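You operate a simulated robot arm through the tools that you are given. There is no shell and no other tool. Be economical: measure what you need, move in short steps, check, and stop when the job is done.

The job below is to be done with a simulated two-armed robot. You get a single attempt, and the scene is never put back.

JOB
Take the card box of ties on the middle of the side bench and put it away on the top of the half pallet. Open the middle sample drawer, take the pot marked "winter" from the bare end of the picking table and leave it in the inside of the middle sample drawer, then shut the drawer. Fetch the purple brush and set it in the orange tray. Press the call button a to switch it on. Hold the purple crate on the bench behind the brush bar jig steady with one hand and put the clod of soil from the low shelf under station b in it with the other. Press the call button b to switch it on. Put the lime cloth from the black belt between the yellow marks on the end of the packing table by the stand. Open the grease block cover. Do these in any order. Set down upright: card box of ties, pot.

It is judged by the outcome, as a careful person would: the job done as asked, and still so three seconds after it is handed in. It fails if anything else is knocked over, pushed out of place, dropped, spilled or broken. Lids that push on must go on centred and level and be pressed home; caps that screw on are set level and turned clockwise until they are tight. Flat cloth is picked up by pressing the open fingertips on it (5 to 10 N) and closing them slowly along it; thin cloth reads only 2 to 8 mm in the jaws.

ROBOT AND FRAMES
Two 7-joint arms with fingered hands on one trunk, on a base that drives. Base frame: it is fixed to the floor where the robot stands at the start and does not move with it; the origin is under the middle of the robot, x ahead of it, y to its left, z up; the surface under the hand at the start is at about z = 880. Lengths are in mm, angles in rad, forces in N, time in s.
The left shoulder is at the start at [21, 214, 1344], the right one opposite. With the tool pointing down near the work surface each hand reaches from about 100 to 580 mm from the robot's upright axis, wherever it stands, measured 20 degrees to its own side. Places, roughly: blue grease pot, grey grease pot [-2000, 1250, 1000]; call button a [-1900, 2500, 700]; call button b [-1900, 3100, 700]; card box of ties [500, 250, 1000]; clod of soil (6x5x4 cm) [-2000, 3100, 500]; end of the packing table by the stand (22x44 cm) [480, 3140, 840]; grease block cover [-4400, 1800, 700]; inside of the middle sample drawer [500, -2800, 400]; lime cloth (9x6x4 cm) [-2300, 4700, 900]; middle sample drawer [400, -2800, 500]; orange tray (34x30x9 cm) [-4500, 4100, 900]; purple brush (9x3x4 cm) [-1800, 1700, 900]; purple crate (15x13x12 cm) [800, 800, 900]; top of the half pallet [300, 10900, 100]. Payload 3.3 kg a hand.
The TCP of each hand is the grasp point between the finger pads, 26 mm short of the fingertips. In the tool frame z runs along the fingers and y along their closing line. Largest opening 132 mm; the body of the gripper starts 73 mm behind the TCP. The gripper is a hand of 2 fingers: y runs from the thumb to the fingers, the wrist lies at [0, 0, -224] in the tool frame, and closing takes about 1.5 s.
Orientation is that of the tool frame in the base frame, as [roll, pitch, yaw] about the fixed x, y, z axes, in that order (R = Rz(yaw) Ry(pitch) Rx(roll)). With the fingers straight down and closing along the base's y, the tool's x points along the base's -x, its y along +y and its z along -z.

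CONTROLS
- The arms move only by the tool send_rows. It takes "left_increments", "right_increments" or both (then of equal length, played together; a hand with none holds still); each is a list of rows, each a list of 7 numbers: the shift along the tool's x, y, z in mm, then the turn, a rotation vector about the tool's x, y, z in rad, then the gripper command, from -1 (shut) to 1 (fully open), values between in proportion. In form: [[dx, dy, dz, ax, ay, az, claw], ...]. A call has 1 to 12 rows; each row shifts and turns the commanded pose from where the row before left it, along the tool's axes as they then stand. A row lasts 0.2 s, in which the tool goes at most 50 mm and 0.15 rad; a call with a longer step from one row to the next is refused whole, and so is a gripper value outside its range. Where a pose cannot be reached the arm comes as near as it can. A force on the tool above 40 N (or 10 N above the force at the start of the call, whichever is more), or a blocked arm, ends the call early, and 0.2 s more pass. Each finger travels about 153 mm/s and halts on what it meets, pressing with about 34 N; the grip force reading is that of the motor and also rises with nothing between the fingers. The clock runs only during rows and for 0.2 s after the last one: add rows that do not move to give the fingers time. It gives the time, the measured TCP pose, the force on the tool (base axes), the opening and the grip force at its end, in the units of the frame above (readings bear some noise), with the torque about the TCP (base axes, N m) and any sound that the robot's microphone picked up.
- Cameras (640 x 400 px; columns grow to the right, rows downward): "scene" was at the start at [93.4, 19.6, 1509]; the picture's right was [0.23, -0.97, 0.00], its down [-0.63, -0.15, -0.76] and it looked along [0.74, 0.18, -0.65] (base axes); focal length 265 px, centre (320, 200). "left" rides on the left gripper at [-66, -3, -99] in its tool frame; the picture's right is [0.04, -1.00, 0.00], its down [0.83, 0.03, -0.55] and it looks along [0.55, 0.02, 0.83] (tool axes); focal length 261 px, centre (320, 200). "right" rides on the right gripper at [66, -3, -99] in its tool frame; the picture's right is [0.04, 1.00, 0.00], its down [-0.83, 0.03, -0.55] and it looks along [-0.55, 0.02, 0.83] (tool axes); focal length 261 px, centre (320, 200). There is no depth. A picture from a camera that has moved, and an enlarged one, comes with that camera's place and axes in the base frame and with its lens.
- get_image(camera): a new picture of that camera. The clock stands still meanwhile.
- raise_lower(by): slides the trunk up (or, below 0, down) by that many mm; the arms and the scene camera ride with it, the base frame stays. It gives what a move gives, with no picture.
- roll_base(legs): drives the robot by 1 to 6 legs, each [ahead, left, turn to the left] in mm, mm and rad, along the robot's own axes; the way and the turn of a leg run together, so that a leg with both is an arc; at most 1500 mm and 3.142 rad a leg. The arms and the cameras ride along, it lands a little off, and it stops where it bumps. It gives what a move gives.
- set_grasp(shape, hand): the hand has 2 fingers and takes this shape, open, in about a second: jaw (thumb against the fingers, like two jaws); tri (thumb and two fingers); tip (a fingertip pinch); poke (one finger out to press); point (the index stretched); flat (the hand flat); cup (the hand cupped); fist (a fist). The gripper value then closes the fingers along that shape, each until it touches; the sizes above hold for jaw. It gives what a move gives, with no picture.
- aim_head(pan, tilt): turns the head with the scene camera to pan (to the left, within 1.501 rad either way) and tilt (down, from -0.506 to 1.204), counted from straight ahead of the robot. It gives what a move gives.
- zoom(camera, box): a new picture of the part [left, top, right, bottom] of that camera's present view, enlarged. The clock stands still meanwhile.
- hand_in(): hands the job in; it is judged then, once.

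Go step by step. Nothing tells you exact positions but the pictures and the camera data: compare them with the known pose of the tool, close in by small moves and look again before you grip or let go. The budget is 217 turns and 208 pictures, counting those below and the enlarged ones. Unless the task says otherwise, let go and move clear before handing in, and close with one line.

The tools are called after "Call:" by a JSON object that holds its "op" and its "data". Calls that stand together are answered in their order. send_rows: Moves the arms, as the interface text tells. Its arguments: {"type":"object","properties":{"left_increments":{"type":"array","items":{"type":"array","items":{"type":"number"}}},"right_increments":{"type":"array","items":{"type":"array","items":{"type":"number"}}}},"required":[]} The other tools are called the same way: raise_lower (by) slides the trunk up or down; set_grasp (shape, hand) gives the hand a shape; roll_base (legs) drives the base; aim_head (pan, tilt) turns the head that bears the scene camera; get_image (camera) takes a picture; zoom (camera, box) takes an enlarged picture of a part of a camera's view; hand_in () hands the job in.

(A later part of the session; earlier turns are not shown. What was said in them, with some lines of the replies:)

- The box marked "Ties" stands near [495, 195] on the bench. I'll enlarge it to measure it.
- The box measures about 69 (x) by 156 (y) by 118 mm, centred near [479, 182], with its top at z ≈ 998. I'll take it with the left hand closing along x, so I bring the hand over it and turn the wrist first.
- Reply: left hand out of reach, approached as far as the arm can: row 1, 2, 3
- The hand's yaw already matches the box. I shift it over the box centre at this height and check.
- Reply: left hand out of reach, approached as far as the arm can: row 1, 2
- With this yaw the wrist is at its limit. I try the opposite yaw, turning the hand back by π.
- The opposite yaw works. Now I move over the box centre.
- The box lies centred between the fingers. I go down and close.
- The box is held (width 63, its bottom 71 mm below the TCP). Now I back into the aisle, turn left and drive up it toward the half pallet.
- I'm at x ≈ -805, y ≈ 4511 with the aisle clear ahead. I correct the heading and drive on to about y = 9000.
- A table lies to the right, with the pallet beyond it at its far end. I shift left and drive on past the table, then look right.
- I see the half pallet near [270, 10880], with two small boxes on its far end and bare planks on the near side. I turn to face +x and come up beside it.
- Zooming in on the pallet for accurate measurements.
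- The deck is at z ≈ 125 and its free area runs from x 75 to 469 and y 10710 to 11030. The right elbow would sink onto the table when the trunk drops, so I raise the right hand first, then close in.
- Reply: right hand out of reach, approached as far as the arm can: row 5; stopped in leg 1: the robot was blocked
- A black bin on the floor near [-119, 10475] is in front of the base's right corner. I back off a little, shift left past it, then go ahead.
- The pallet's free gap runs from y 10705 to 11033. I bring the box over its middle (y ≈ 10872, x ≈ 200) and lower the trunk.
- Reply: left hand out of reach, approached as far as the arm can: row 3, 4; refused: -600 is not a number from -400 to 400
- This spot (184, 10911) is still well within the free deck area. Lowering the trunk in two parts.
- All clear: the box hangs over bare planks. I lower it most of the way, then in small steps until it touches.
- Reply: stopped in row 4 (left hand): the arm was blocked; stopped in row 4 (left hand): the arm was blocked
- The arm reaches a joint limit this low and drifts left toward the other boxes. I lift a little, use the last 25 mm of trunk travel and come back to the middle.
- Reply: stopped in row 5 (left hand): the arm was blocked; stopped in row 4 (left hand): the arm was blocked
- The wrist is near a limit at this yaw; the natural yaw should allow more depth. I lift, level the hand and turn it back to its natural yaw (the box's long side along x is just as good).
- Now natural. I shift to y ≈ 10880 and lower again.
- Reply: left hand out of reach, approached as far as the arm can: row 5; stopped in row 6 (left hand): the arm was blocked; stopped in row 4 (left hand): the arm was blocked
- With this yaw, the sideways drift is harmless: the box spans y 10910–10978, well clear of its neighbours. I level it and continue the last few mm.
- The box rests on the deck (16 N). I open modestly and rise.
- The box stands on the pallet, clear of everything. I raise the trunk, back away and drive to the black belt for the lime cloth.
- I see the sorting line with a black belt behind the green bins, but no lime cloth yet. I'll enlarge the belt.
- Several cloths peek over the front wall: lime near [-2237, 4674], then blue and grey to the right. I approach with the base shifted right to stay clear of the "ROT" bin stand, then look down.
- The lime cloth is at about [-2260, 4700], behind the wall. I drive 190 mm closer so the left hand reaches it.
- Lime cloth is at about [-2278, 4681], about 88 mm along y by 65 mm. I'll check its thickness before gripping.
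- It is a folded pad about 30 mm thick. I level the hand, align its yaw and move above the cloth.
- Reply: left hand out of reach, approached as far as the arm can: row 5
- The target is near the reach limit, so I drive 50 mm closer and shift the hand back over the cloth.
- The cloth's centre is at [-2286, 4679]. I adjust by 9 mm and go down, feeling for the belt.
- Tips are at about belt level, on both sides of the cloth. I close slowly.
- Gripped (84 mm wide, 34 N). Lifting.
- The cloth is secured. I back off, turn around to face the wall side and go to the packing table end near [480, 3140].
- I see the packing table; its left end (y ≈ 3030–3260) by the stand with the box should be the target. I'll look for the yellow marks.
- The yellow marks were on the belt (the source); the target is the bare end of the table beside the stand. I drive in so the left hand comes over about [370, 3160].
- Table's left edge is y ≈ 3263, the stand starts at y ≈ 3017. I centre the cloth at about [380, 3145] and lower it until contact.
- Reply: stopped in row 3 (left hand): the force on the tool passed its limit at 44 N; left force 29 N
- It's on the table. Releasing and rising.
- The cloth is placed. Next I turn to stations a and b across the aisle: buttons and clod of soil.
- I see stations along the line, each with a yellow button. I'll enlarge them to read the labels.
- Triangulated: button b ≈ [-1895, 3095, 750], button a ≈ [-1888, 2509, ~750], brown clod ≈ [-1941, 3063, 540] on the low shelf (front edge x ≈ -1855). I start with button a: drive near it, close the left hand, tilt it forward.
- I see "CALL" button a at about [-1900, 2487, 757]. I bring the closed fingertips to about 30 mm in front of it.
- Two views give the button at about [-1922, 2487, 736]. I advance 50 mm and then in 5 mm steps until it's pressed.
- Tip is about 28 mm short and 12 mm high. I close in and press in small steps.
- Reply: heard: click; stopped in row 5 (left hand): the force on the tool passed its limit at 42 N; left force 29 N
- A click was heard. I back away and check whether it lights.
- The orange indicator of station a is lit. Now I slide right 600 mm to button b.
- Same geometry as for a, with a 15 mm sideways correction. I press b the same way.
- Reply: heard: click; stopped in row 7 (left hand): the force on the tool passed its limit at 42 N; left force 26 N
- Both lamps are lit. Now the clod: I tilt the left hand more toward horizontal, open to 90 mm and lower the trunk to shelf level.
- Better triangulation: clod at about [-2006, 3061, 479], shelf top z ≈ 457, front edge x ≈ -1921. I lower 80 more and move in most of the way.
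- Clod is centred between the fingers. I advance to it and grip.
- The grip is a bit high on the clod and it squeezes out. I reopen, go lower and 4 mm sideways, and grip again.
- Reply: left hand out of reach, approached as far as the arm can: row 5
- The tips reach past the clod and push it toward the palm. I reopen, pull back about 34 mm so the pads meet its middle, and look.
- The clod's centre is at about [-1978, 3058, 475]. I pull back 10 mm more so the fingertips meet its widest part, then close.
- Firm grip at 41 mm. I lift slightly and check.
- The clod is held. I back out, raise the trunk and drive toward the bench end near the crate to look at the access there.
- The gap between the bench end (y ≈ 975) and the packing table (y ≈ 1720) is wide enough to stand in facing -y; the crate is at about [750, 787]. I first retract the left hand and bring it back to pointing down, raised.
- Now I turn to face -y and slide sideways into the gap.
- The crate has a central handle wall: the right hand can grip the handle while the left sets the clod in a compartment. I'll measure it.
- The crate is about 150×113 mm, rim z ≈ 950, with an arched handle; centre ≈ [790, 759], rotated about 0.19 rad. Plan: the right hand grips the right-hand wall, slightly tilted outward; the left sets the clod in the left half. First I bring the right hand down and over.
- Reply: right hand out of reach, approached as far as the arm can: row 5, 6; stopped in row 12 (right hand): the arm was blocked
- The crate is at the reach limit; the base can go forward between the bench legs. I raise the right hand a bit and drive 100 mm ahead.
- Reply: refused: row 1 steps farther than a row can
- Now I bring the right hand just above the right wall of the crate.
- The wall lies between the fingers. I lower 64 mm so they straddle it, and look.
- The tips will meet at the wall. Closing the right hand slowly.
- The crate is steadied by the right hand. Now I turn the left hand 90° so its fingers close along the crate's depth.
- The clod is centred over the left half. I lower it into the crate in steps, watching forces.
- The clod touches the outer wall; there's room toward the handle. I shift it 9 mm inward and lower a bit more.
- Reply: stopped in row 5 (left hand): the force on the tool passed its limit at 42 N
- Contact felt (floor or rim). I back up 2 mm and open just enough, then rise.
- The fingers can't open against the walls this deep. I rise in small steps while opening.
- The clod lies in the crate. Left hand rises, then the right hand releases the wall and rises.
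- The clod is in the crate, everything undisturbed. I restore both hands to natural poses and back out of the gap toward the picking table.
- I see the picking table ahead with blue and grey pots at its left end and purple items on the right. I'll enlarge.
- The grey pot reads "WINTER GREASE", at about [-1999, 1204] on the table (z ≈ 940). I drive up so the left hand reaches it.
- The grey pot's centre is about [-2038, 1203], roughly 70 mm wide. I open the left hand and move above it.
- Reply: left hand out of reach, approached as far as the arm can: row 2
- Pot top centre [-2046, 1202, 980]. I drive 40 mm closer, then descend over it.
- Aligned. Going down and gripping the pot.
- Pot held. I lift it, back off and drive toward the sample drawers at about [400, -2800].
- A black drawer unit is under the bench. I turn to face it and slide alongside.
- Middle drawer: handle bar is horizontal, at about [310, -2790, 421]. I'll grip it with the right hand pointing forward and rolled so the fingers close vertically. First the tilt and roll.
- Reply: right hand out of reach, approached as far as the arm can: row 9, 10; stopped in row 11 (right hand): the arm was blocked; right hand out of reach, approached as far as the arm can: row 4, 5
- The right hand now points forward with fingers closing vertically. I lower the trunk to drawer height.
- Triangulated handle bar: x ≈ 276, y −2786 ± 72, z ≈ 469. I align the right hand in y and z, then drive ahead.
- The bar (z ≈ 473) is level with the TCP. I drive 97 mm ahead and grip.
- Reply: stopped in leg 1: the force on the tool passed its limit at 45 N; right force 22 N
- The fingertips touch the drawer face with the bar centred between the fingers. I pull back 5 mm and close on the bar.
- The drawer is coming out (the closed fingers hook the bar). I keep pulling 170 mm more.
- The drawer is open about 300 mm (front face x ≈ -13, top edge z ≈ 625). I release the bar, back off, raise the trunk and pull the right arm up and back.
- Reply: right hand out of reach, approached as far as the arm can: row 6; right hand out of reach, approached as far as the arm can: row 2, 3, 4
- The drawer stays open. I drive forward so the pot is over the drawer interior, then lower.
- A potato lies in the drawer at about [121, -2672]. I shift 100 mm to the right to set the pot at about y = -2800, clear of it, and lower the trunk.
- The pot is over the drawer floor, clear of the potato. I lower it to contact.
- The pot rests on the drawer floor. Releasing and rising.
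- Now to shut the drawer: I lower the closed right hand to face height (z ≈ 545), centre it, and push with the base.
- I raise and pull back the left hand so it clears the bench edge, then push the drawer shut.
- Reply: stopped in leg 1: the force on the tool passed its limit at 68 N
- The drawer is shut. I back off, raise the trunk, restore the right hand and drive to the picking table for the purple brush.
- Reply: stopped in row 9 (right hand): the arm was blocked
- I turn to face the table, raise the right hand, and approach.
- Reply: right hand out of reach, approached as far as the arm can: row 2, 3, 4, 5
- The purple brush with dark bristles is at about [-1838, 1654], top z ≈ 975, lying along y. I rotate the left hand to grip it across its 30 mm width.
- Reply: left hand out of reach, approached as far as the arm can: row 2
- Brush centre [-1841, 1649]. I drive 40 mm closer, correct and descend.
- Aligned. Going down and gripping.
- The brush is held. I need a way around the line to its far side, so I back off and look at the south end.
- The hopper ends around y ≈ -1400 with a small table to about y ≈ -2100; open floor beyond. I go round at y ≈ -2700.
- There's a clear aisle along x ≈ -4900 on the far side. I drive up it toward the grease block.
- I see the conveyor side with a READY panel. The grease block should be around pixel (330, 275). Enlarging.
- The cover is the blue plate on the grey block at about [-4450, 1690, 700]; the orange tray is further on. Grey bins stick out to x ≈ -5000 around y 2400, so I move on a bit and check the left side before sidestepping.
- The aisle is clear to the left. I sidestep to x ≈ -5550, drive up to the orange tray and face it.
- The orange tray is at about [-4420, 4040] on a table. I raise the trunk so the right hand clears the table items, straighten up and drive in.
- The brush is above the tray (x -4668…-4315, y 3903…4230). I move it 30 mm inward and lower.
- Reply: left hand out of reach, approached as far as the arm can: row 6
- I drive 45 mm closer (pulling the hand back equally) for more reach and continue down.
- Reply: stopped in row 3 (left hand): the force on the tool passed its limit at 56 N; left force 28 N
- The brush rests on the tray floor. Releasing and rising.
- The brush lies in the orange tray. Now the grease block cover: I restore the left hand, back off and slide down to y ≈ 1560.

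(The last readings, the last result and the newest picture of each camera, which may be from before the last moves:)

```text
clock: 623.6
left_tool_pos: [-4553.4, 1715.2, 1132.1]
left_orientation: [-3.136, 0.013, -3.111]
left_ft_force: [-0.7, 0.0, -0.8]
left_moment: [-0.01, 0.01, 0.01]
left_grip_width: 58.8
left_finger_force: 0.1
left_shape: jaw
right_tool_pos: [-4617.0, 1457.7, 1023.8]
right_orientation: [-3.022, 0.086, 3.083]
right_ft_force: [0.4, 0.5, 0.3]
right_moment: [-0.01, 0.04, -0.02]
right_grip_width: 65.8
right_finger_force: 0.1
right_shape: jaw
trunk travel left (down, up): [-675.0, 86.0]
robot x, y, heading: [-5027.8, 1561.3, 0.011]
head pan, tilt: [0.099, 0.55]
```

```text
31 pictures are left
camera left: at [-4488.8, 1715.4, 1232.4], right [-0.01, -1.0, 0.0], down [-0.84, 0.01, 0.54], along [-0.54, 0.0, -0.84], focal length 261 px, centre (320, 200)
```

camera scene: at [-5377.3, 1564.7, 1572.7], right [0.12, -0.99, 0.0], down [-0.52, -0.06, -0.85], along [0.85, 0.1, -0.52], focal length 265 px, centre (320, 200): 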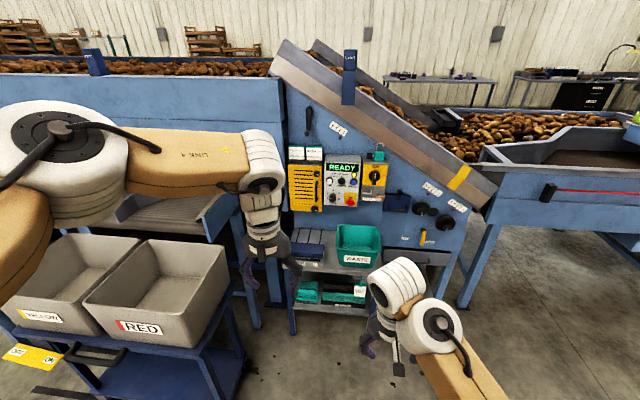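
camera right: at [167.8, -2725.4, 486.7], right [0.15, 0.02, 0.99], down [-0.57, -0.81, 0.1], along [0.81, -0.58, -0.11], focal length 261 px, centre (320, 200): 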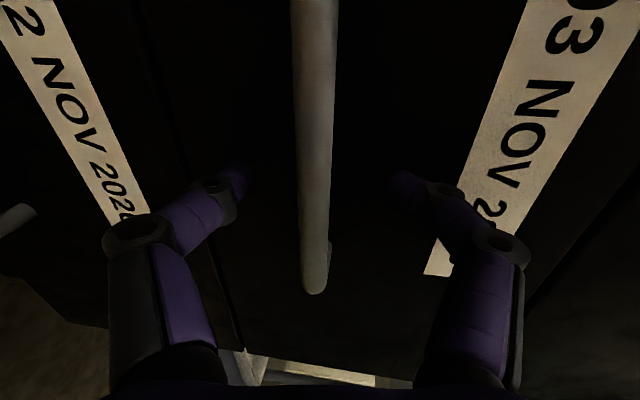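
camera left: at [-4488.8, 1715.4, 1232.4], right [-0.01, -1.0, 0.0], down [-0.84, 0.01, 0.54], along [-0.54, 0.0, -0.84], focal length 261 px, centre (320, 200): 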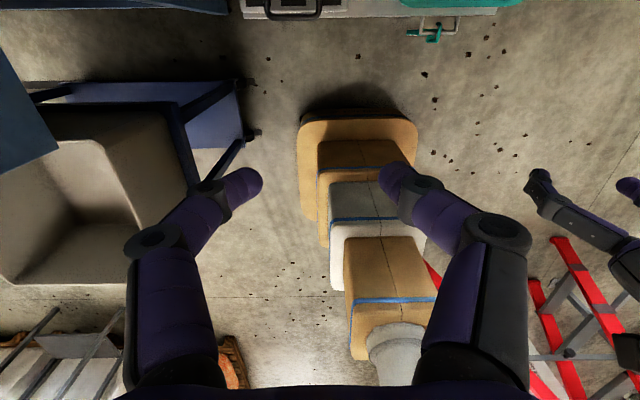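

The grease block: a grey block with grease lines; its blue cover has a black handle bar at the front edge, so it seems hinged at the back. Handle at about [-4459, 1754, 730]. I pull both hands back, drive closer and look from above.

Call:
{"op": "send_rows", "data": {"left_increments": [[40, 0, 0, 0, 0, 0, 0], [40, 0, 0, 0, 0, 0, 0], [40, 0, 0, 0, 0, 0, 0], [40, 0, 0, 0, 0, 0, 0]], "right_increments": [[35, 0, 0, 0, 0, 0, 0], [35, 0, 0, 0, 0, 0, 0], [35, 0, 0, 0, 0, 0, 0], [35, 0, 0, 0, 0, 0, 0]]}}

Call:
{"op": "roll_base", "data": {"legs": [[200, 0, 0]]}}

Call:
{"op": "aim_head", "data": {"pan": 0.35, "tilt": 1.0}}

Call:
{"op": "get_image", "data": {"camera": "scene"}}

Call:
{"op": "get_image", "data": {"camera": "left"}}

```text
clock: 624.6
left_tool_pos: [-4713.6, 1710.0, 1131.0]
left_orientation: [-3.137, 0.016, -3.111]
left_ft_force: [-0.2, 0.2, 0.0]
left_moment: [-0.04, -0.03, -0.02]
left_grip_width: 65.3
left_finger_force: 0.1
left_shape: jaw
right_tool_pos: [-4707.0, 1455.7, 980.7]
right_orientation: [-3.022, 0.089, 3.083]
right_ft_force: [-0.9, -0.2, -1.3]
right_moment: [0.0, 0.0, 0.03]
right_grip_width: 65.9
right_finger_force: 0.1
right_shape: jaw
right hand out of reach, approached as far as the arm can: row 1, 2, 3, 4
trunk travel left (down, up): [-675.0, 86.0]
robot x, y, heading: [-5033.6, 1562.9, 0.015]
head pan, tilt: [0.099, 0.55]
```

```text
clock: 626.2
left_tool_pos: [-4511.0, 1713.1, 1130.4]
left_orientation: [-3.138, 0.014, -3.111]
left_ft_force: [-0.1, -0.2, -0.1]
left_moment: [-0.01, -0.01, 0.0]
left_grip_width: 65.3
left_finger_force: 0.0
left_shape: jaw
right_tool_pos: [-4502.9, 1458.8, 978.5]
right_orientation: [-3.023, 0.087, 3.084]
right_ft_force: [-0.3, 0.5, -0.2]
right_moment: [-0.01, 0.0, -0.02]
right_grip_width: 65.7
right_finger_force: 0.0
right_shape: jaw
trunk travel left (down, up): [-675.0, 86.0]
robot x, y, heading: [-4823.4, 1563.1, 0.013]
head pan, tilt: [0.099, 0.55]
```

```text
clock: 627.1
left_tool_pos: [-4511.0, 1713.0, 1130.9]
left_orientation: [-3.136, 0.013, -3.111]
left_ft_force: [-0.1, -0.3, 0.2]
left_moment: [-0.02, 0.0, -0.01]
left_grip_width: 65.1
left_finger_force: 0.0
left_shape: jaw
right_tool_pos: [-4503.4, 1457.5, 979.7]
right_orientation: [-3.022, 0.089, 3.084]
right_ft_force: [-0.1, 0.0, 0.0]
right_moment: [-0.01, 0.01, -0.04]
right_grip_width: 65.9
right_finger_force: 0.1
right_shape: jaw
trunk travel left (down, up): [-675.0, 86.0]
robot x, y, heading: [-4824.2, 1562.3, 0.015]
head pan, tilt: [0.351, 1.0]
```

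```text
30 pictures are left
camera scene: at [-4752.5, 1588.2, 1536.3], right [0.36, -0.93, 0.0], down [-0.79, -0.3, -0.54], along [0.51, 0.19, -0.84], focal length 265 px, centre (320, 200)
```

scene: 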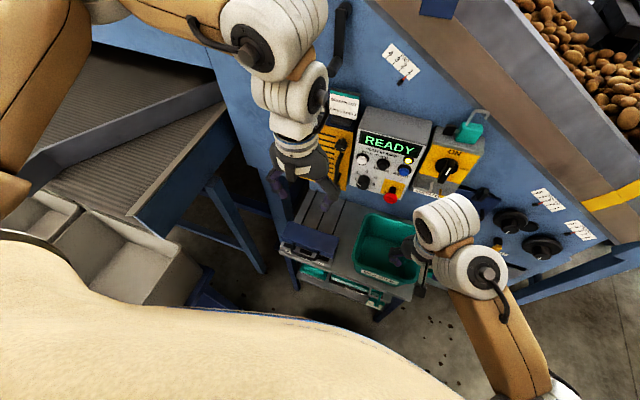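

```text
29 pictures are left
camera left: at [-4446.4, 1713.1, 1231.5], right [-0.01, -1.0, 0.0], down [-0.84, 0.01, 0.54], along [-0.54, 0.0, -0.84], focal length 261 px, centre (320, 200)
```

left: 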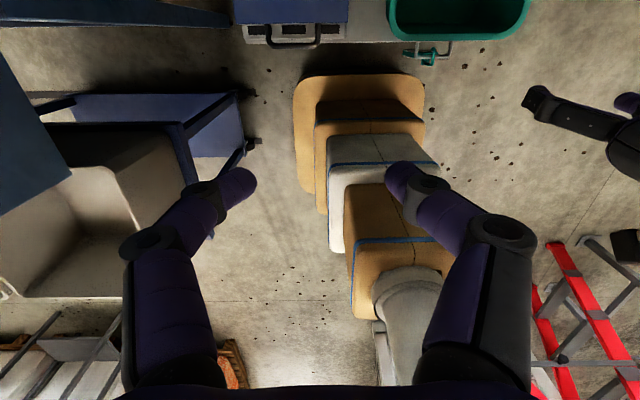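

Call:
{"op": "zoom", "data": {"camera": "scene", "box": [270, 180, 370, 270]}}

Call:
{"op": "zoom", "data": {"camera": "left", "box": [220, 0, 380, 70]}}

```text
4.44 times, centred on (320, 225) of scene
camera zoom: at [-4752.5, 1588.2, 1536.3], right [0.36, -0.93, 0.0], down [-0.79, -0.3, -0.54], along [0.51, 0.19, -0.84], focal length 1179 px, centre (320, 89)
```

zoom: 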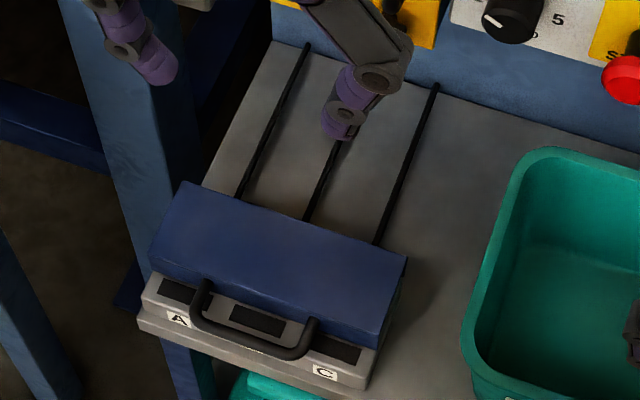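

```text
4.00 times, centred on (300, 35) of left
camera zoom: at [-4446.4, 1713.1, 1231.5], right [-0.01, -1.0, 0.0], down [-0.84, 0.01, 0.54], along [-0.54, 0.0, -0.84], focal length 1043 px, centre (400, 860)
```

zoom: 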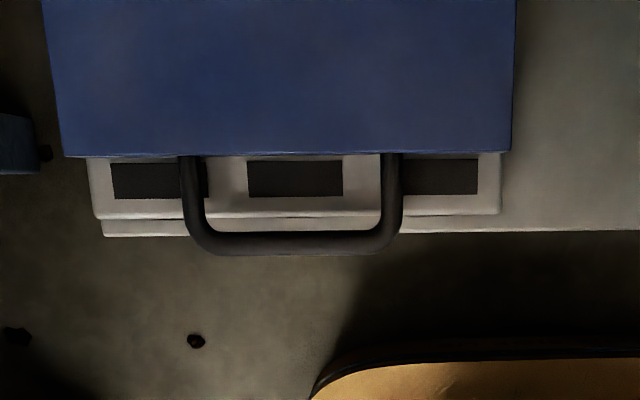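

Estimates: handle bar at [-4466, 1757, 662], cover front x ≈ -4440, hinge edge x ≈ -4368, ledge z ≈ 647. I back off 80 mm so the right hand clears the tub, lower the trunk and turn the left hand to grip the bar from above.

Call:
{"op": "roll_base", "data": {"legs": [[-85, 0, -0.014]]}}

Call:
{"op": "raise_lower", "data": {"by": -250}}

Call:
{"op": "send_rows", "data": {"left_increments": [[0, 0, 0, 0, 0, -0.14, -0.5], [0, 0, 0, 0, 0, -0.14, -0.5], [0, 0, 0, 0, 0, -0.14, -0.5], [0, 0, 0, 0, 0, -0.14, -0.5], [0, 0, 0, 0, 0, -0.14, -0.5], [0, 0, 0, 0, 0, -0.14, -0.5], [0, 0, 0, 0, 0, -0.14, -0.5], [0, 0, 0, 0, 0, -0.14, -0.5], [0, 0, 0, 0, 0, -0.14, -0.5], [0, 0, 0, 0, 0, -0.14, -0.5], [0, 0, 0, 0, 0, -0.13, -0.5], [0, 0, 0, 0, 0, 0, -0.5]]}}

Call:
{"op": "get_image", "data": {"camera": "left"}}

```text
clock: 628.2
left_tool_pos: [-4594.9, 1708.7, 1130.8]
left_orientation: [-3.138, 0.016, -3.122]
left_ft_force: [-0.2, 0.5, 0.3]
left_moment: [0.02, -0.01, 0.0]
left_grip_width: 65.0
left_finger_force: 0.0
left_shape: jaw
right_tool_pos: [-4590.9, 1453.5, 980.6]
right_orientation: [-3.023, 0.092, 3.071]
right_ft_force: [-0.2, 0.0, 0.5]
right_moment: [-0.02, -0.03, -0.06]
right_grip_width: 65.5
right_finger_force: 0.0
right_shape: jaw
trunk travel left (down, up): [-675.0, 86.0]
robot x, y, heading: [-4911.2, 1562.4, 0.0]
head pan, tilt: [0.351, 1.0]
```

```text
clock: 630.8
left_tool_pos: [-4594.1, 1708.6, 880.9]
left_orientation: [-3.136, 0.014, -3.123]
left_ft_force: [0.0, 0.5, -0.1]
left_moment: [-0.02, 0.0, -0.01]
left_grip_width: 65.8
left_finger_force: 0.0
left_shape: jaw
right_tool_pos: [-4594.8, 1453.8, 721.1]
right_orientation: [-3.021, 0.068, 3.072]
right_ft_force: [0.2, 0.3, -0.4]
right_moment: [0.02, -0.01, 0.02]
right_grip_width: 65.7
right_finger_force: 0.1
right_shape: jaw
trunk travel left (down, up): [-425.0, 336.0]
robot x, y, heading: [-4910.5, 1559.9, -0.002]
head pan, tilt: [0.351, 1.0]
```

```text
clock: 633.4
left_tool_pos: [-4593.1, 1709.5, 879.5]
left_orientation: [-3.129, -0.003, -1.591]
left_ft_force: [-0.5, -0.5, -0.4]
left_moment: [-0.03, 0.0, -0.02]
left_grip_width: 33.5
left_finger_force: 0.1
left_shape: jaw
right_tool_pos: [-4594.8, 1454.2, 721.2]
right_orientation: [-3.021, 0.065, 3.072]
right_ft_force: [0.4, -0.6, 0.0]
right_moment: [0.0, 0.02, 0.0]
right_grip_width: 66.0
right_finger_force: 0.1
right_shape: jaw
trunk travel left (down, up): [-425.0, 336.0]
robot x, y, heading: [-4908.9, 1563.1, 0.001]
head pan, tilt: [0.351, 1.0]
```

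```text
26 pictures are left
camera left: at [-4590.2, 1774.9, 980.4], right [1.0, -0.06, 0.01], down [-0.06, -0.83, 0.56], along [-0.02, -0.56, -0.83], focal length 261 px, centre (320, 200)
```

left: 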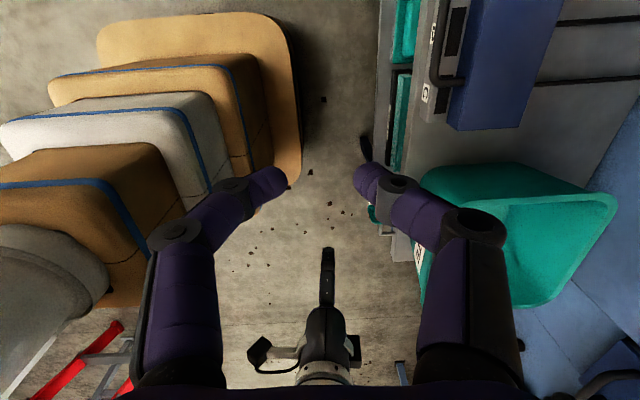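

Call:
{"op": "send_rows", "data": {"left_increments": [[-16.7, -44, 0, 0, 0, 0, -0.6], [-16.7, -44, 0, 0, 0, 0, -0.6], [-16.7, -44, 0, 0, 0, 0, -0.6], [0, 0, 45, 0, 0, 0, -0.6], [0, 0, 45, 0, 0, 0, -0.6], [0, 0, 0, 0, 0, 0, -0.6]]}}

Call:
{"op": "get_image", "data": {"camera": "left"}}

```text
clock: 634.8
left_tool_pos: [-4458.9, 1754.7, 789.6]
left_orientation: [-3.127, -0.003, -1.594]
left_ft_force: [0.3, 0.2, -0.1]
left_moment: [0.0, -0.04, -0.04]
left_grip_width: 27.0
left_finger_force: 0.1
left_shape: jaw
right_tool_pos: [-4595.5, 1453.0, 721.1]
right_orientation: [-3.022, 0.066, 3.071]
right_ft_force: [0.8, 1.2, 0.1]
right_moment: [-0.02, -0.03, -0.01]
right_grip_width: 65.9
right_finger_force: 0.1
right_shape: jaw
trunk travel left (down, up): [-425.0, 336.0]
robot x, y, heading: [-4914.1, 1562.8, -0.001]
head pan, tilt: [0.351, 1.0]
```

```text
25 pictures are left
camera left: at [-4456.1, 1820.6, 890.5], right [1.0, -0.06, 0.01], down [-0.06, -0.83, 0.56], along [-0.02, -0.56, -0.83], focal length 261 px, centre (320, 200)
```

left: 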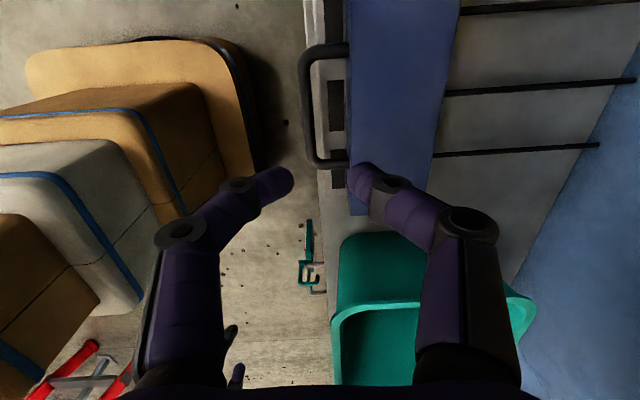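

The bar is at x ≈ -4469, y 1710–1803. I align to it (9 mm) and lower carefully.

Call:
{"op": "send_rows", "data": {"left_increments": [[-2, 9, 0, 0, 0, 0, -0.6], [0, 0, 40, 0, 0, 0, -0.6], [0, 0, 40, 0, 0, 0, -0.6], [0, 0, 10, 0, 0, 0, -0.6], [0, 0, 0, 0, 0, 0, -0.6]]}}

Call:
{"op": "get_image", "data": {"camera": "left"}}

```text
clock: 636.0
left_tool_pos: [-4465.8, 1756.1, 702.2]
left_orientation: [-3.128, -0.002, -1.594]
left_ft_force: [-0.4, 0.2, -0.1]
left_moment: [0.0, 0.0, 0.0]
left_grip_width: 26.7
left_finger_force: 0.0
left_shape: jaw
right_tool_pos: [-4594.9, 1452.0, 721.2]
right_orientation: [-3.021, 0.066, 3.071]
right_ft_force: [0.6, 0.3, 0.0]
right_moment: [0.0, 0.01, -0.03]
right_grip_width: 65.7
right_finger_force: 0.1
right_shape: jaw
trunk travel left (down, up): [-425.0, 336.0]
robot x, y, heading: [-4913.6, 1560.5, 0.005]
head pan, tilt: [0.351, 1.0]
```

```text
24 pictures are left
camera left: at [-4463.1, 1822.2, 801.2], right [1.0, -0.06, 0.01], down [-0.06, -0.83, 0.56], along [-0.02, -0.56, -0.83], focal length 261 px, centre (320, 200)
```

left: 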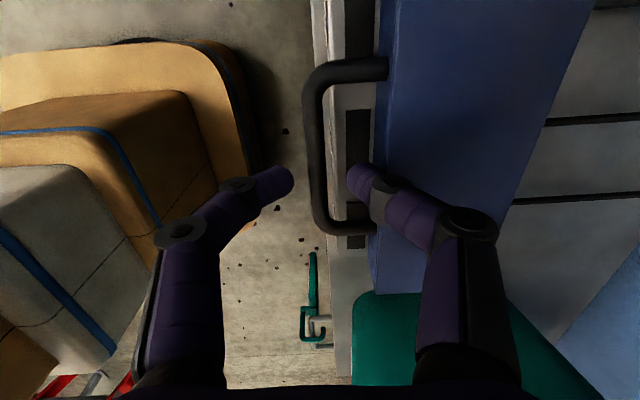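

The bar lies between the fingertips, with the inner finger inside the U. I lower 22 mm more and close.

Call:
{"op": "send_rows", "data": {"left_increments": [[0, 2, 12, 0, 0, 0, -0.6], [0, 0, 6, 0, 0, 0, -0.6], [0, 0, 4, 0, 0, 0, -0.6], [0, 0, 0, 0, 0, 0, -0.75], [0, 0, 0, 0, 0, 0, -0.9], [0, 0, 0, 0, 0, 0, -1], [0, 0, 0, 0, 0, 0, -1]]}}

Call:
{"op": "get_image", "data": {"camera": "left"}}

```text
clock: 637.6
left_tool_pos: [-4469.8, 1757.8, 680.2]
left_orientation: [-3.13, -0.005, -1.592]
left_ft_force: [-2.9, -1.0, 0.7]
left_moment: [0.04, -0.11, -0.02]
left_grip_width: 0.0
left_finger_force: 33.9
left_shape: jaw
right_tool_pos: [-4595.3, 1453.9, 721.0]
right_orientation: [-3.022, 0.066, 3.071]
right_ft_force: [0.6, 0.1, 0.0]
right_moment: [-0.04, 0.01, 0.0]
right_grip_width: 65.8
right_finger_force: 0.1
right_shape: jaw
trunk travel left (down, up): [-425.0, 336.0]
robot x, y, heading: [-4917.9, 1561.3, 0.002]
head pan, tilt: [0.351, 1.0]
```

```text
23 pictures are left
camera left: at [-4465.9, 1822.4, 779.5], right [1.0, -0.06, 0.01], down [-0.06, -0.83, 0.56], along [-0.02, -0.56, -0.83], focal length 261 px, centre (320, 200)
```

left: 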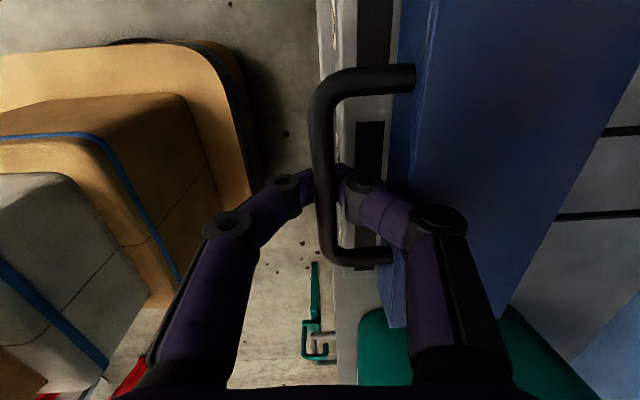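

The closed fingertips hook under the bar. I lift it along the hinge arc in small steps, watching the forces.

Call:
{"op": "send_rows", "data": {"left_increments": [[0, 0, -8, 0, 0, 0, -1], [0, 0, -9, 0, 0, 0, -1], [0, 0, -9, 0, 0, 0, -1], [0, 0, -9, 0, 0, 0, -1], [0, -4, -17, 0, 0, 0, -1], [0, -8, -16, 0, 0, 0, -1], [0, 0, 0, 0, 0, 0, -1]]}}

Call:
{"op": "get_image", "data": {"camera": "left"}}

```text
clock: 638.8
left_tool_pos: [-4458.7, 1756.6, 725.4]
left_orientation: [-3.116, -0.007, -1.586]
left_ft_force: [26.1, -1.7, -21.4]
left_moment: [-0.03, 0.17, -0.04]
left_grip_width: 0.0
left_finger_force: 34.2
left_shape: jaw
right_tool_pos: [-4593.2, 1452.3, 719.9]
right_orientation: [-3.021, 0.063, 3.072]
right_ft_force: [-0.1, 0.3, -0.2]
right_moment: [0.02, -0.01, 0.03]
right_grip_width: 66.0
right_finger_force: 0.2
right_shape: jaw
trunk travel left (down, up): [-425.0, 336.0]
robot x, y, heading: [-4914.7, 1560.7, 0.002]
head pan, tilt: [0.351, 1.0]
stopped in row 5 (left hand): the force on the tool passed its limit at 45 N (the readings are from after the stop); the commanded pose is now the measured one
```

```text
22 pictures are left
camera left: at [-4457.4, 1823.1, 825.0], right [1.0, -0.06, 0.03], down [-0.06, -0.83, 0.56], along [-0.01, -0.56, -0.83], focal length 261 px, centre (320, 200)
```

left: 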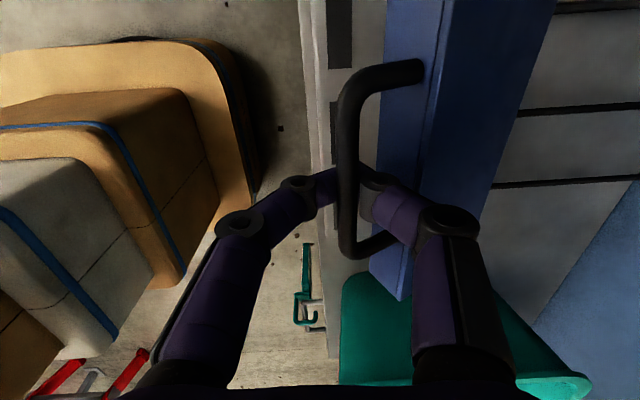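

The cover is rotating up; the force shows the arc turns inward faster. I follow a corrected arc.

Call:
{"op": "send_rows", "data": {"left_increments": [[0, -8, 0, 0, 0, 0, -1], [0, -8, -5, 0, 0, 0, -1], [0, -8, -6, 0, 0, 0, -1], [0, -8, -6, 0, 0, 0, -1], [0, -8, -5, 0, 0, 0, -1], [0, -8, -4, 0, 0, 0, -1], [0, -8, -4, 0, 0, 0, -1], [0, 0, 0, 0, 0, 0, -1]]}}

Call:
{"op": "get_image", "data": {"camera": "left"}}

```text
clock: 640.5
left_tool_pos: [-4407.4, 1754.6, 758.6]
left_orientation: [-3.119, -0.005, -1.591]
left_ft_force: [1.0, 1.9, -2.2]
left_moment: [-0.02, 0.06, 0.04]
left_grip_width: 0.1
left_finger_force: 33.7
left_shape: jaw
right_tool_pos: [-4594.8, 1454.3, 720.4]
right_orientation: [-3.021, 0.064, 3.072]
right_ft_force: [0.8, 0.4, -0.4]
right_moment: [-0.04, -0.01, -0.01]
right_grip_width: 66.1
right_finger_force: 0.2
right_shape: jaw
trunk travel left (down, up): [-425.0, 336.0]
robot x, y, heading: [-4911.5, 1558.8, 0.003]
head pan, tilt: [0.351, 1.0]
```

```text
21 pictures are left
camera left: at [-4405.9, 1821.5, 857.0], right [1.0, -0.06, 0.02], down [-0.06, -0.83, 0.56], along [-0.01, -0.56, -0.83], focal length 261 px, centre (320, 200)
```

left: 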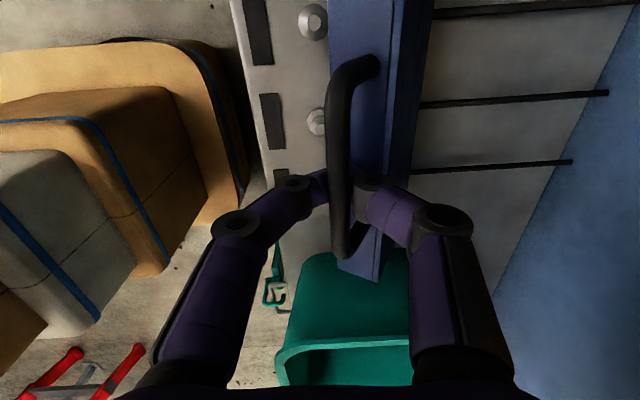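

The cover is nearly vertical and the grease nipples show. I continue past vertical.

Call:
{"op": "send_rows", "data": {"left_increments": [[0, -8, -3, 0, 0, 0, -1], [0, -8, -2, 0, 0, 0, -1], [0, -8, -1, 0, 0, 0, -1], [0, -8, 0, 0, 0, 0, -1], [0, -8, 1, 0, 0, 0, -1], [0, -8, 2, 0, 0, 0, -1], [0, -8, 3, 0, 0, 0, -1], [0, -8, 4, 0, 0, 0, -1], [0, 0, 0, 0, 0, 0, -1]]}}

Call:
{"op": "get_image", "data": {"camera": "left"}}

```text
clock: 642.5
left_tool_pos: [-4374.6, 1751.5, 765.3]
left_orientation: [-3.118, -0.006, -1.589]
left_ft_force: [0.5, 2.5, -2.6]
left_moment: [0.01, 0.05, 0.01]
left_grip_width: 0.1
left_finger_force: 33.8
left_shape: jaw
left hand out of reach, approached as far as the arm can: row 5, 6, 7, 8
right_tool_pos: [-4595.0, 1453.5, 721.1]
right_orientation: [-3.021, 0.066, 3.072]
right_ft_force: [-0.4, 0.3, -0.8]
right_moment: [0.02, -0.01, 0.01]
right_grip_width: 65.6
right_finger_force: 0.0
right_shape: jaw
trunk travel left (down, up): [-425.0, 336.0]
robot x, y, heading: [-4911.7, 1561.5, -0.003]
head pan, tilt: [0.351, 1.0]
```

```text
20 pictures are left
camera left: at [-4373.3, 1817.3, 864.0], right [1.0, -0.06, 0.02], down [-0.06, -0.83, 0.56], along [-0.01, -0.56, -0.83], focal length 261 px, centre (320, 200)
```

left: 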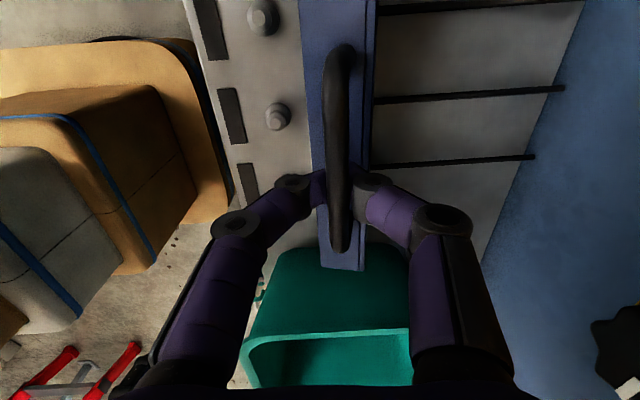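

The cover is upright but the hand is at its reach limit, with a knob near its body. I tilt the hand back around the bar to gain clearance and reach, then push further.

Call:
{"op": "send_rows", "data": {"left_increments": [[0, 0, 0, 0.1, 0, 0, -1], [0, 0, 0, 0.1, 0, 0, -1], [0, 0, 0, 0.1, 0, 0, -1], [0, 0, 0, 0.1, 0, 0, -1], [0, 0, 0, 0.1, 0, 0, -1], [0, -8, 6, 0, 0, 0, -1], [0, -8, 6, 0, 0, 0, -1], [0, 0, 0, 0, 0, 0, -1]]}}

Call:
{"op": "get_image", "data": {"camera": "left"}}

```text
clock: 644.4
left_tool_pos: [-4354.9, 1750.9, 761.8]
left_orientation: [-2.62, -0.005, -1.59]
left_ft_force: [-1.0, 2.1, -8.2]
left_moment: [0.0, 0.1, 0.03]
left_grip_width: 0.2
left_finger_force: 34.4
left_shape: jaw
right_tool_pos: [-4595.3, 1452.4, 721.1]
right_orientation: [-3.02, 0.065, 3.072]
right_ft_force: [-0.2, 0.2, 0.0]
right_moment: [-0.01, 0.01, 0.01]
right_grip_width: 66.1
right_finger_force: 0.1
right_shape: jaw
trunk travel left (down, up): [-425.0, 336.0]
robot x, y, heading: [-4913.1, 1565.6, 0.003]
head pan, tilt: [0.351, 1.0]
```

```text
19 pictures are left
camera left: at [-4400.4, 1818.4, 849.1], right [0.87, -0.05, 0.5], down [-0.32, -0.82, 0.47], along [0.39, -0.56, -0.73], focal length 261 px, centre (320, 200)
```

left: 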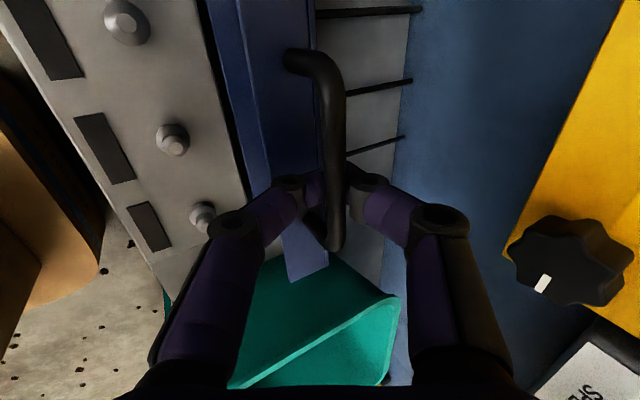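

Past vertical now. I push about 35 mm further along the falling side.

Call:
{"op": "send_rows", "data": {"left_increments": [[0, -6.5, 6, 0, 0, 0, -1], [0, -6.5, 6.5, 0, 0, 0, -1], [0, -6.2, 7, 0, 0, 0, -1], [0, -6, 7.5, 0, 0, 0, -1], [0, 0, 0, 0, 0, 0, -1]]}}

Call:
{"op": "get_image", "data": {"camera": "left"}}

```text
clock: 645.5
left_tool_pos: [-4319.1, 1749.5, 750.7]
left_orientation: [-2.621, -0.007, -1.59]
left_ft_force: [-2.8, 2.4, -6.9]
left_moment: [0.0, 0.12, 0.03]
left_grip_width: 0.0
left_finger_force: 34.2
left_shape: jaw
right_tool_pos: [-4594.2, 1453.0, 720.4]
right_orientation: [-3.021, 0.064, 3.071]
right_ft_force: [0.3, 0.3, 0.3]
right_moment: [-0.03, -0.02, -0.01]
right_grip_width: 65.8
right_finger_force: 0.1
right_shape: jaw
trunk travel left (down, up): [-425.0, 336.0]
robot x, y, heading: [-4913.7, 1562.7, -0.001]
head pan, tilt: [0.351, 1.0]
```

```text
18 pictures are left
camera left: at [-4365.7, 1817.2, 838.7], right [0.87, -0.05, 0.5], down [-0.32, -0.82, 0.47], along [0.38, -0.56, -0.73], focal length 261 px, centre (320, 200)
```

left: 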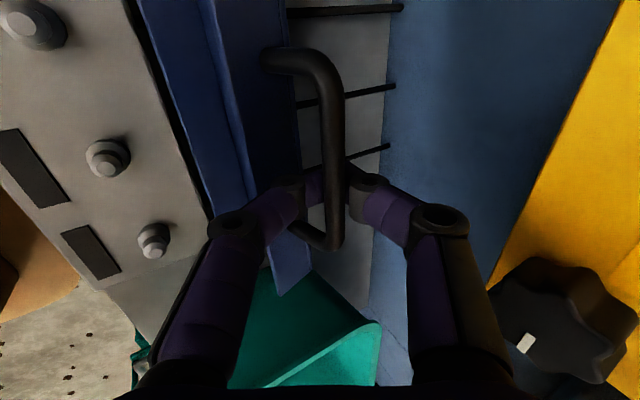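

The cover hangs past vertical, pulling gently open. A knob is close to the fingers, so I tilt the hand further back before letting go.

Call:
{"op": "send_rows", "data": {"left_increments": [[0, 0, 0, 0.1, 0, 0, -1], [0, 0, 0, 0.1, 0, 0, -1], [0, 0, 0, 0.1, 0, 0, -1], [0, 0, 0, 0.1, 0, 0, -1], [0, 0, 0, 0, 0, 0, -1]]}}

Call:
{"op": "send_rows", "data": {"left_increments": [[0, 0, 0, 0, 0, 0, -0.85], [0, 0, 0, 0, 0, 0, -0.7], [0, 0, 0, 0, 0, 0, -0.6], [0, 0, 0, 0, 0, 0, -0.6], [0, 0, 0, 0, 0, 0, -0.6]]}}

Call:
{"op": "get_image", "data": {"camera": "left"}}

```text
clock: 646.8
left_tool_pos: [-4318.5, 1750.3, 751.9]
left_orientation: [-2.219, -0.005, -1.59]
left_ft_force: [-0.7, 0.0, -2.6]
left_moment: [-0.04, 0.01, -0.01]
left_grip_width: 0.3
left_finger_force: 33.9
left_shape: jaw
right_tool_pos: [-4594.9, 1452.6, 720.1]
right_orientation: [-3.02, 0.065, 3.072]
right_ft_force: [-0.1, 0.5, 0.4]
right_moment: [0.01, 0.0, 0.01]
right_grip_width: 66.1
right_finger_force: 0.0
right_shape: jaw
trunk travel left (down, up): [-425.0, 336.0]
robot x, y, heading: [-4908.9, 1564.4, 0.001]
head pan, tilt: [0.351, 1.0]
```

```text
clock: 648.0
left_tool_pos: [-4320.4, 1749.6, 752.6]
left_orientation: [-2.217, -0.006, -1.589]
left_ft_force: [3.9, 1.1, 14.4]
left_moment: [0.03, 0.23, 0.0]
left_grip_width: 19.6
left_finger_force: 0.0
left_shape: jaw
right_tool_pos: [-4595.6, 1452.4, 720.9]
right_orientation: [-3.023, 0.066, 3.072]
right_ft_force: [0.2, 0.0, -0.1]
right_moment: [-0.03, -0.01, 0.02]
right_grip_width: 65.8
right_finger_force: 0.1
right_shape: jaw
trunk travel left (down, up): [-425.0, 336.0]
robot x, y, heading: [-4911.4, 1562.2, -0.007]
head pan, tilt: [0.351, 1.0]
```

```text
17 pictures are left
camera left: at [-4395.6, 1816.8, 815.5], right [0.6, -0.05, 0.8], down [-0.48, -0.82, 0.31], along [0.64, -0.57, -0.52], focal length 261 px, centre (320, 200)
```

left: 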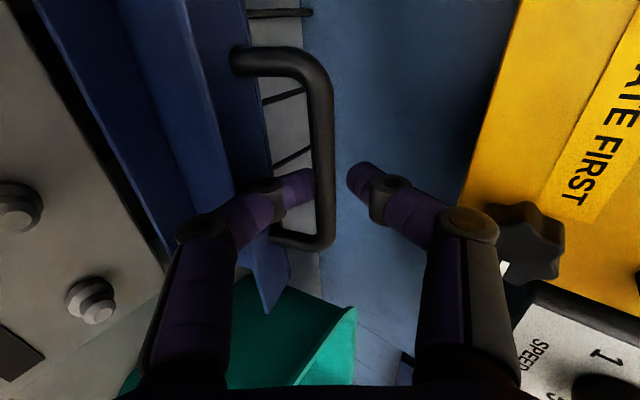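

The fingers are open around the bar. I withdraw straight back along the hand's axis.

Call:
{"op": "send_rows", "data": {"left_increments": [[0, 0, -10, 0, 0, 0, -0.68], [0, 0, -12, 0, 0, 0, -0.68], [0, 0, -12, 0, 0, 0, -0.68], [0, 0, -15, 0, 0, 0, -0.68], [0, 0, -20, 0, 0, 0, -0.68], [0, 0, 0, 0, 0, 0, -0.68]]}}

Call:
{"op": "get_image", "data": {"camera": "left"}}

```text
clock: 649.4
left_tool_pos: [-4376.6, 1752.3, 792.4]
left_orientation: [-2.219, -0.005, -1.59]
left_ft_force: [0.4, -0.3, 0.1]
left_moment: [0.0, 0.04, 0.04]
left_grip_width: 21.1
left_finger_force: 0.2
left_shape: jaw
right_tool_pos: [-4594.5, 1452.8, 719.5]
right_orientation: [-3.022, 0.068, 3.073]
right_ft_force: [-0.1, 0.0, 0.1]
right_moment: [0.0, 0.02, 0.04]
right_grip_width: 66.0
right_finger_force: 0.0
right_shape: jaw
trunk travel left (down, up): [-425.0, 336.0]
robot x, y, heading: [-4912.2, 1561.8, 0.001]
head pan, tilt: [0.351, 1.0]
```

```text
16 pictures are left
camera left: at [-4450.6, 1820.1, 855.2], right [0.6, -0.05, 0.8], down [-0.48, -0.82, 0.31], along [0.64, -0.57, -0.52], focal length 261 px, centre (320, 200)
```

left: 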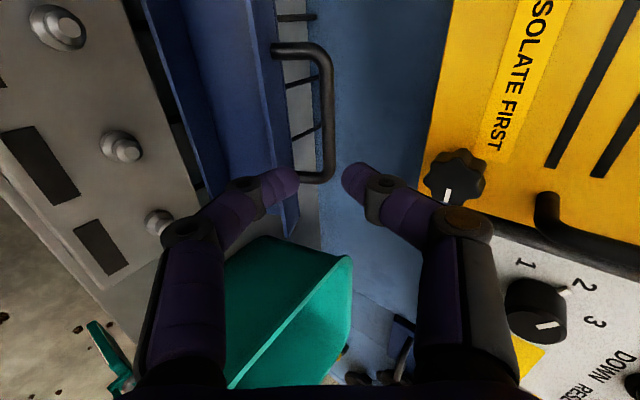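

Call:
{"op": "send_rows", "data": {"left_increments": [[0, 0, -40, 0, 0, 0, -0.8], [0, 0, -45, 0, 0, 0, -1], [0, 0, -45, 0, 0, 0, -1], [0, 0, 0, 0, 0, 0, -1]]}}

Call:
{"op": "zoom", "data": {"camera": "scene", "box": [260, 100, 440, 240]}}

```text
clock: 650.4
left_tool_pos: [-4481.3, 1754.3, 874.8]
left_orientation: [-2.217, -0.005, -1.589]
left_ft_force: [0.3, -0.4, -0.5]
left_moment: [0.03, 0.0, 0.04]
left_grip_width: 0.1
left_finger_force: 33.9
left_shape: jaw
right_tool_pos: [-4594.5, 1452.9, 720.6]
right_orientation: [-3.023, 0.066, 3.073]
right_ft_force: [0.1, -0.8, 0.3]
right_moment: [0.03, 0.01, 0.0]
right_grip_width: 65.5
right_finger_force: 0.1
right_shape: jaw
trunk travel left (down, up): [-425.0, 336.0]
robot x, y, heading: [-4913.0, 1561.2, 0.001]
head pan, tilt: [0.351, 1.0]
```

```text
2.86 times, centred on (350, 170) of scene
camera zoom: at [-4823.8, 1585.0, 1285.8], right [0.34, -0.94, 0.0], down [-0.79, -0.29, -0.54], along [0.51, 0.19, -0.84], focal length 758 px, centre (234, 286)
```

zoom: 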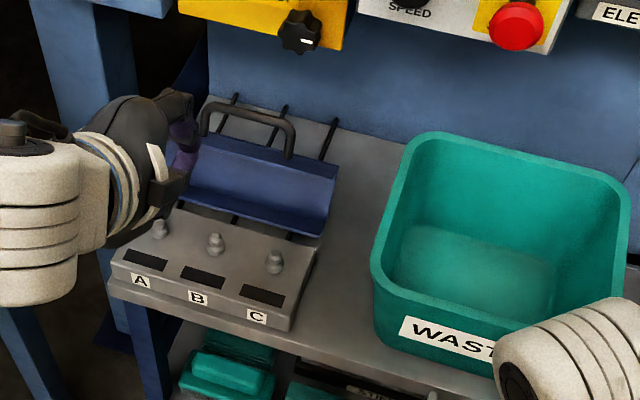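

The cover stands open past vertical with the nipples exposed, at rest. I move clear and take a last look before handing in.

Call:
{"op": "roll_base", "data": {"legs": [[-350, 0, 0]]}}

Call:
{"op": "aim_head", "data": {"pan": 0.25, "tilt": 0.6}}

Call:
{"op": "get_image", "data": {"camera": "scene"}}

```text
clock: 652.6
left_tool_pos: [-4830.8, 1754.3, 875.0]
left_orientation: [-2.22, -0.003, -1.591]
left_ft_force: [0.9, -0.6, 0.0]
left_moment: [-0.01, -0.01, -0.01]
left_grip_width: 0.0
left_finger_force: 33.7
left_shape: jaw
right_tool_pos: [-4946.6, 1452.9, 720.9]
right_orientation: [-3.02, 0.067, 3.072]
right_ft_force: [-0.2, -0.4, 0.5]
right_moment: [0.0, -0.02, 0.0]
right_grip_width: 66.0
right_finger_force: 0.0
right_shape: jaw
trunk travel left (down, up): [-425.0, 336.0]
robot x, y, heading: [-5263.7, 1561.6, -0.002]
head pan, tilt: [0.351, 1.0]
```

```text
clock: 653.5
left_tool_pos: [-4830.0, 1754.2, 873.7]
left_orientation: [-2.222, -0.006, -1.59]
left_ft_force: [0.0, 0.3, -0.5]
left_moment: [-0.01, 0.01, 0.03]
left_grip_width: 0.1
left_finger_force: 33.5
left_shape: jaw
right_tool_pos: [-4945.2, 1453.5, 721.7]
right_orientation: [-3.02, 0.067, 3.071]
right_ft_force: [0.4, -0.5, -0.5]
right_moment: [-0.02, 0.01, 0.0]
right_grip_width: 66.0
right_finger_force: 0.1
right_shape: jaw
trunk travel left (down, up): [-425.0, 336.0]
robot x, y, heading: [-5266.5, 1565.2, -0.005]
head pan, tilt: [0.25, 0.6]
```

```text
14 pictures are left
camera scene: at [-5154.5, 1584.4, 1317.7], right [0.25, -0.97, 0.0], down [-0.55, -0.14, -0.82], along [0.8, 0.2, -0.57], focal length 265 px, centre (320, 200)
```

scene: 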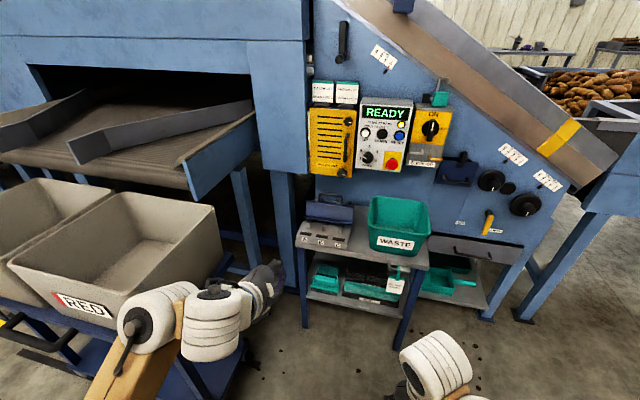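

Everything asked for is done: the cover stays open, and both hands are empty and clear. I hand in.

Call:
{"op": "hand_in", "data": {}}

```text
The job is handed in.
```

All eight parts of the job are done and it has been handed in; on the way to the pallet the base bumped the black floor bin, which did not appear to move.
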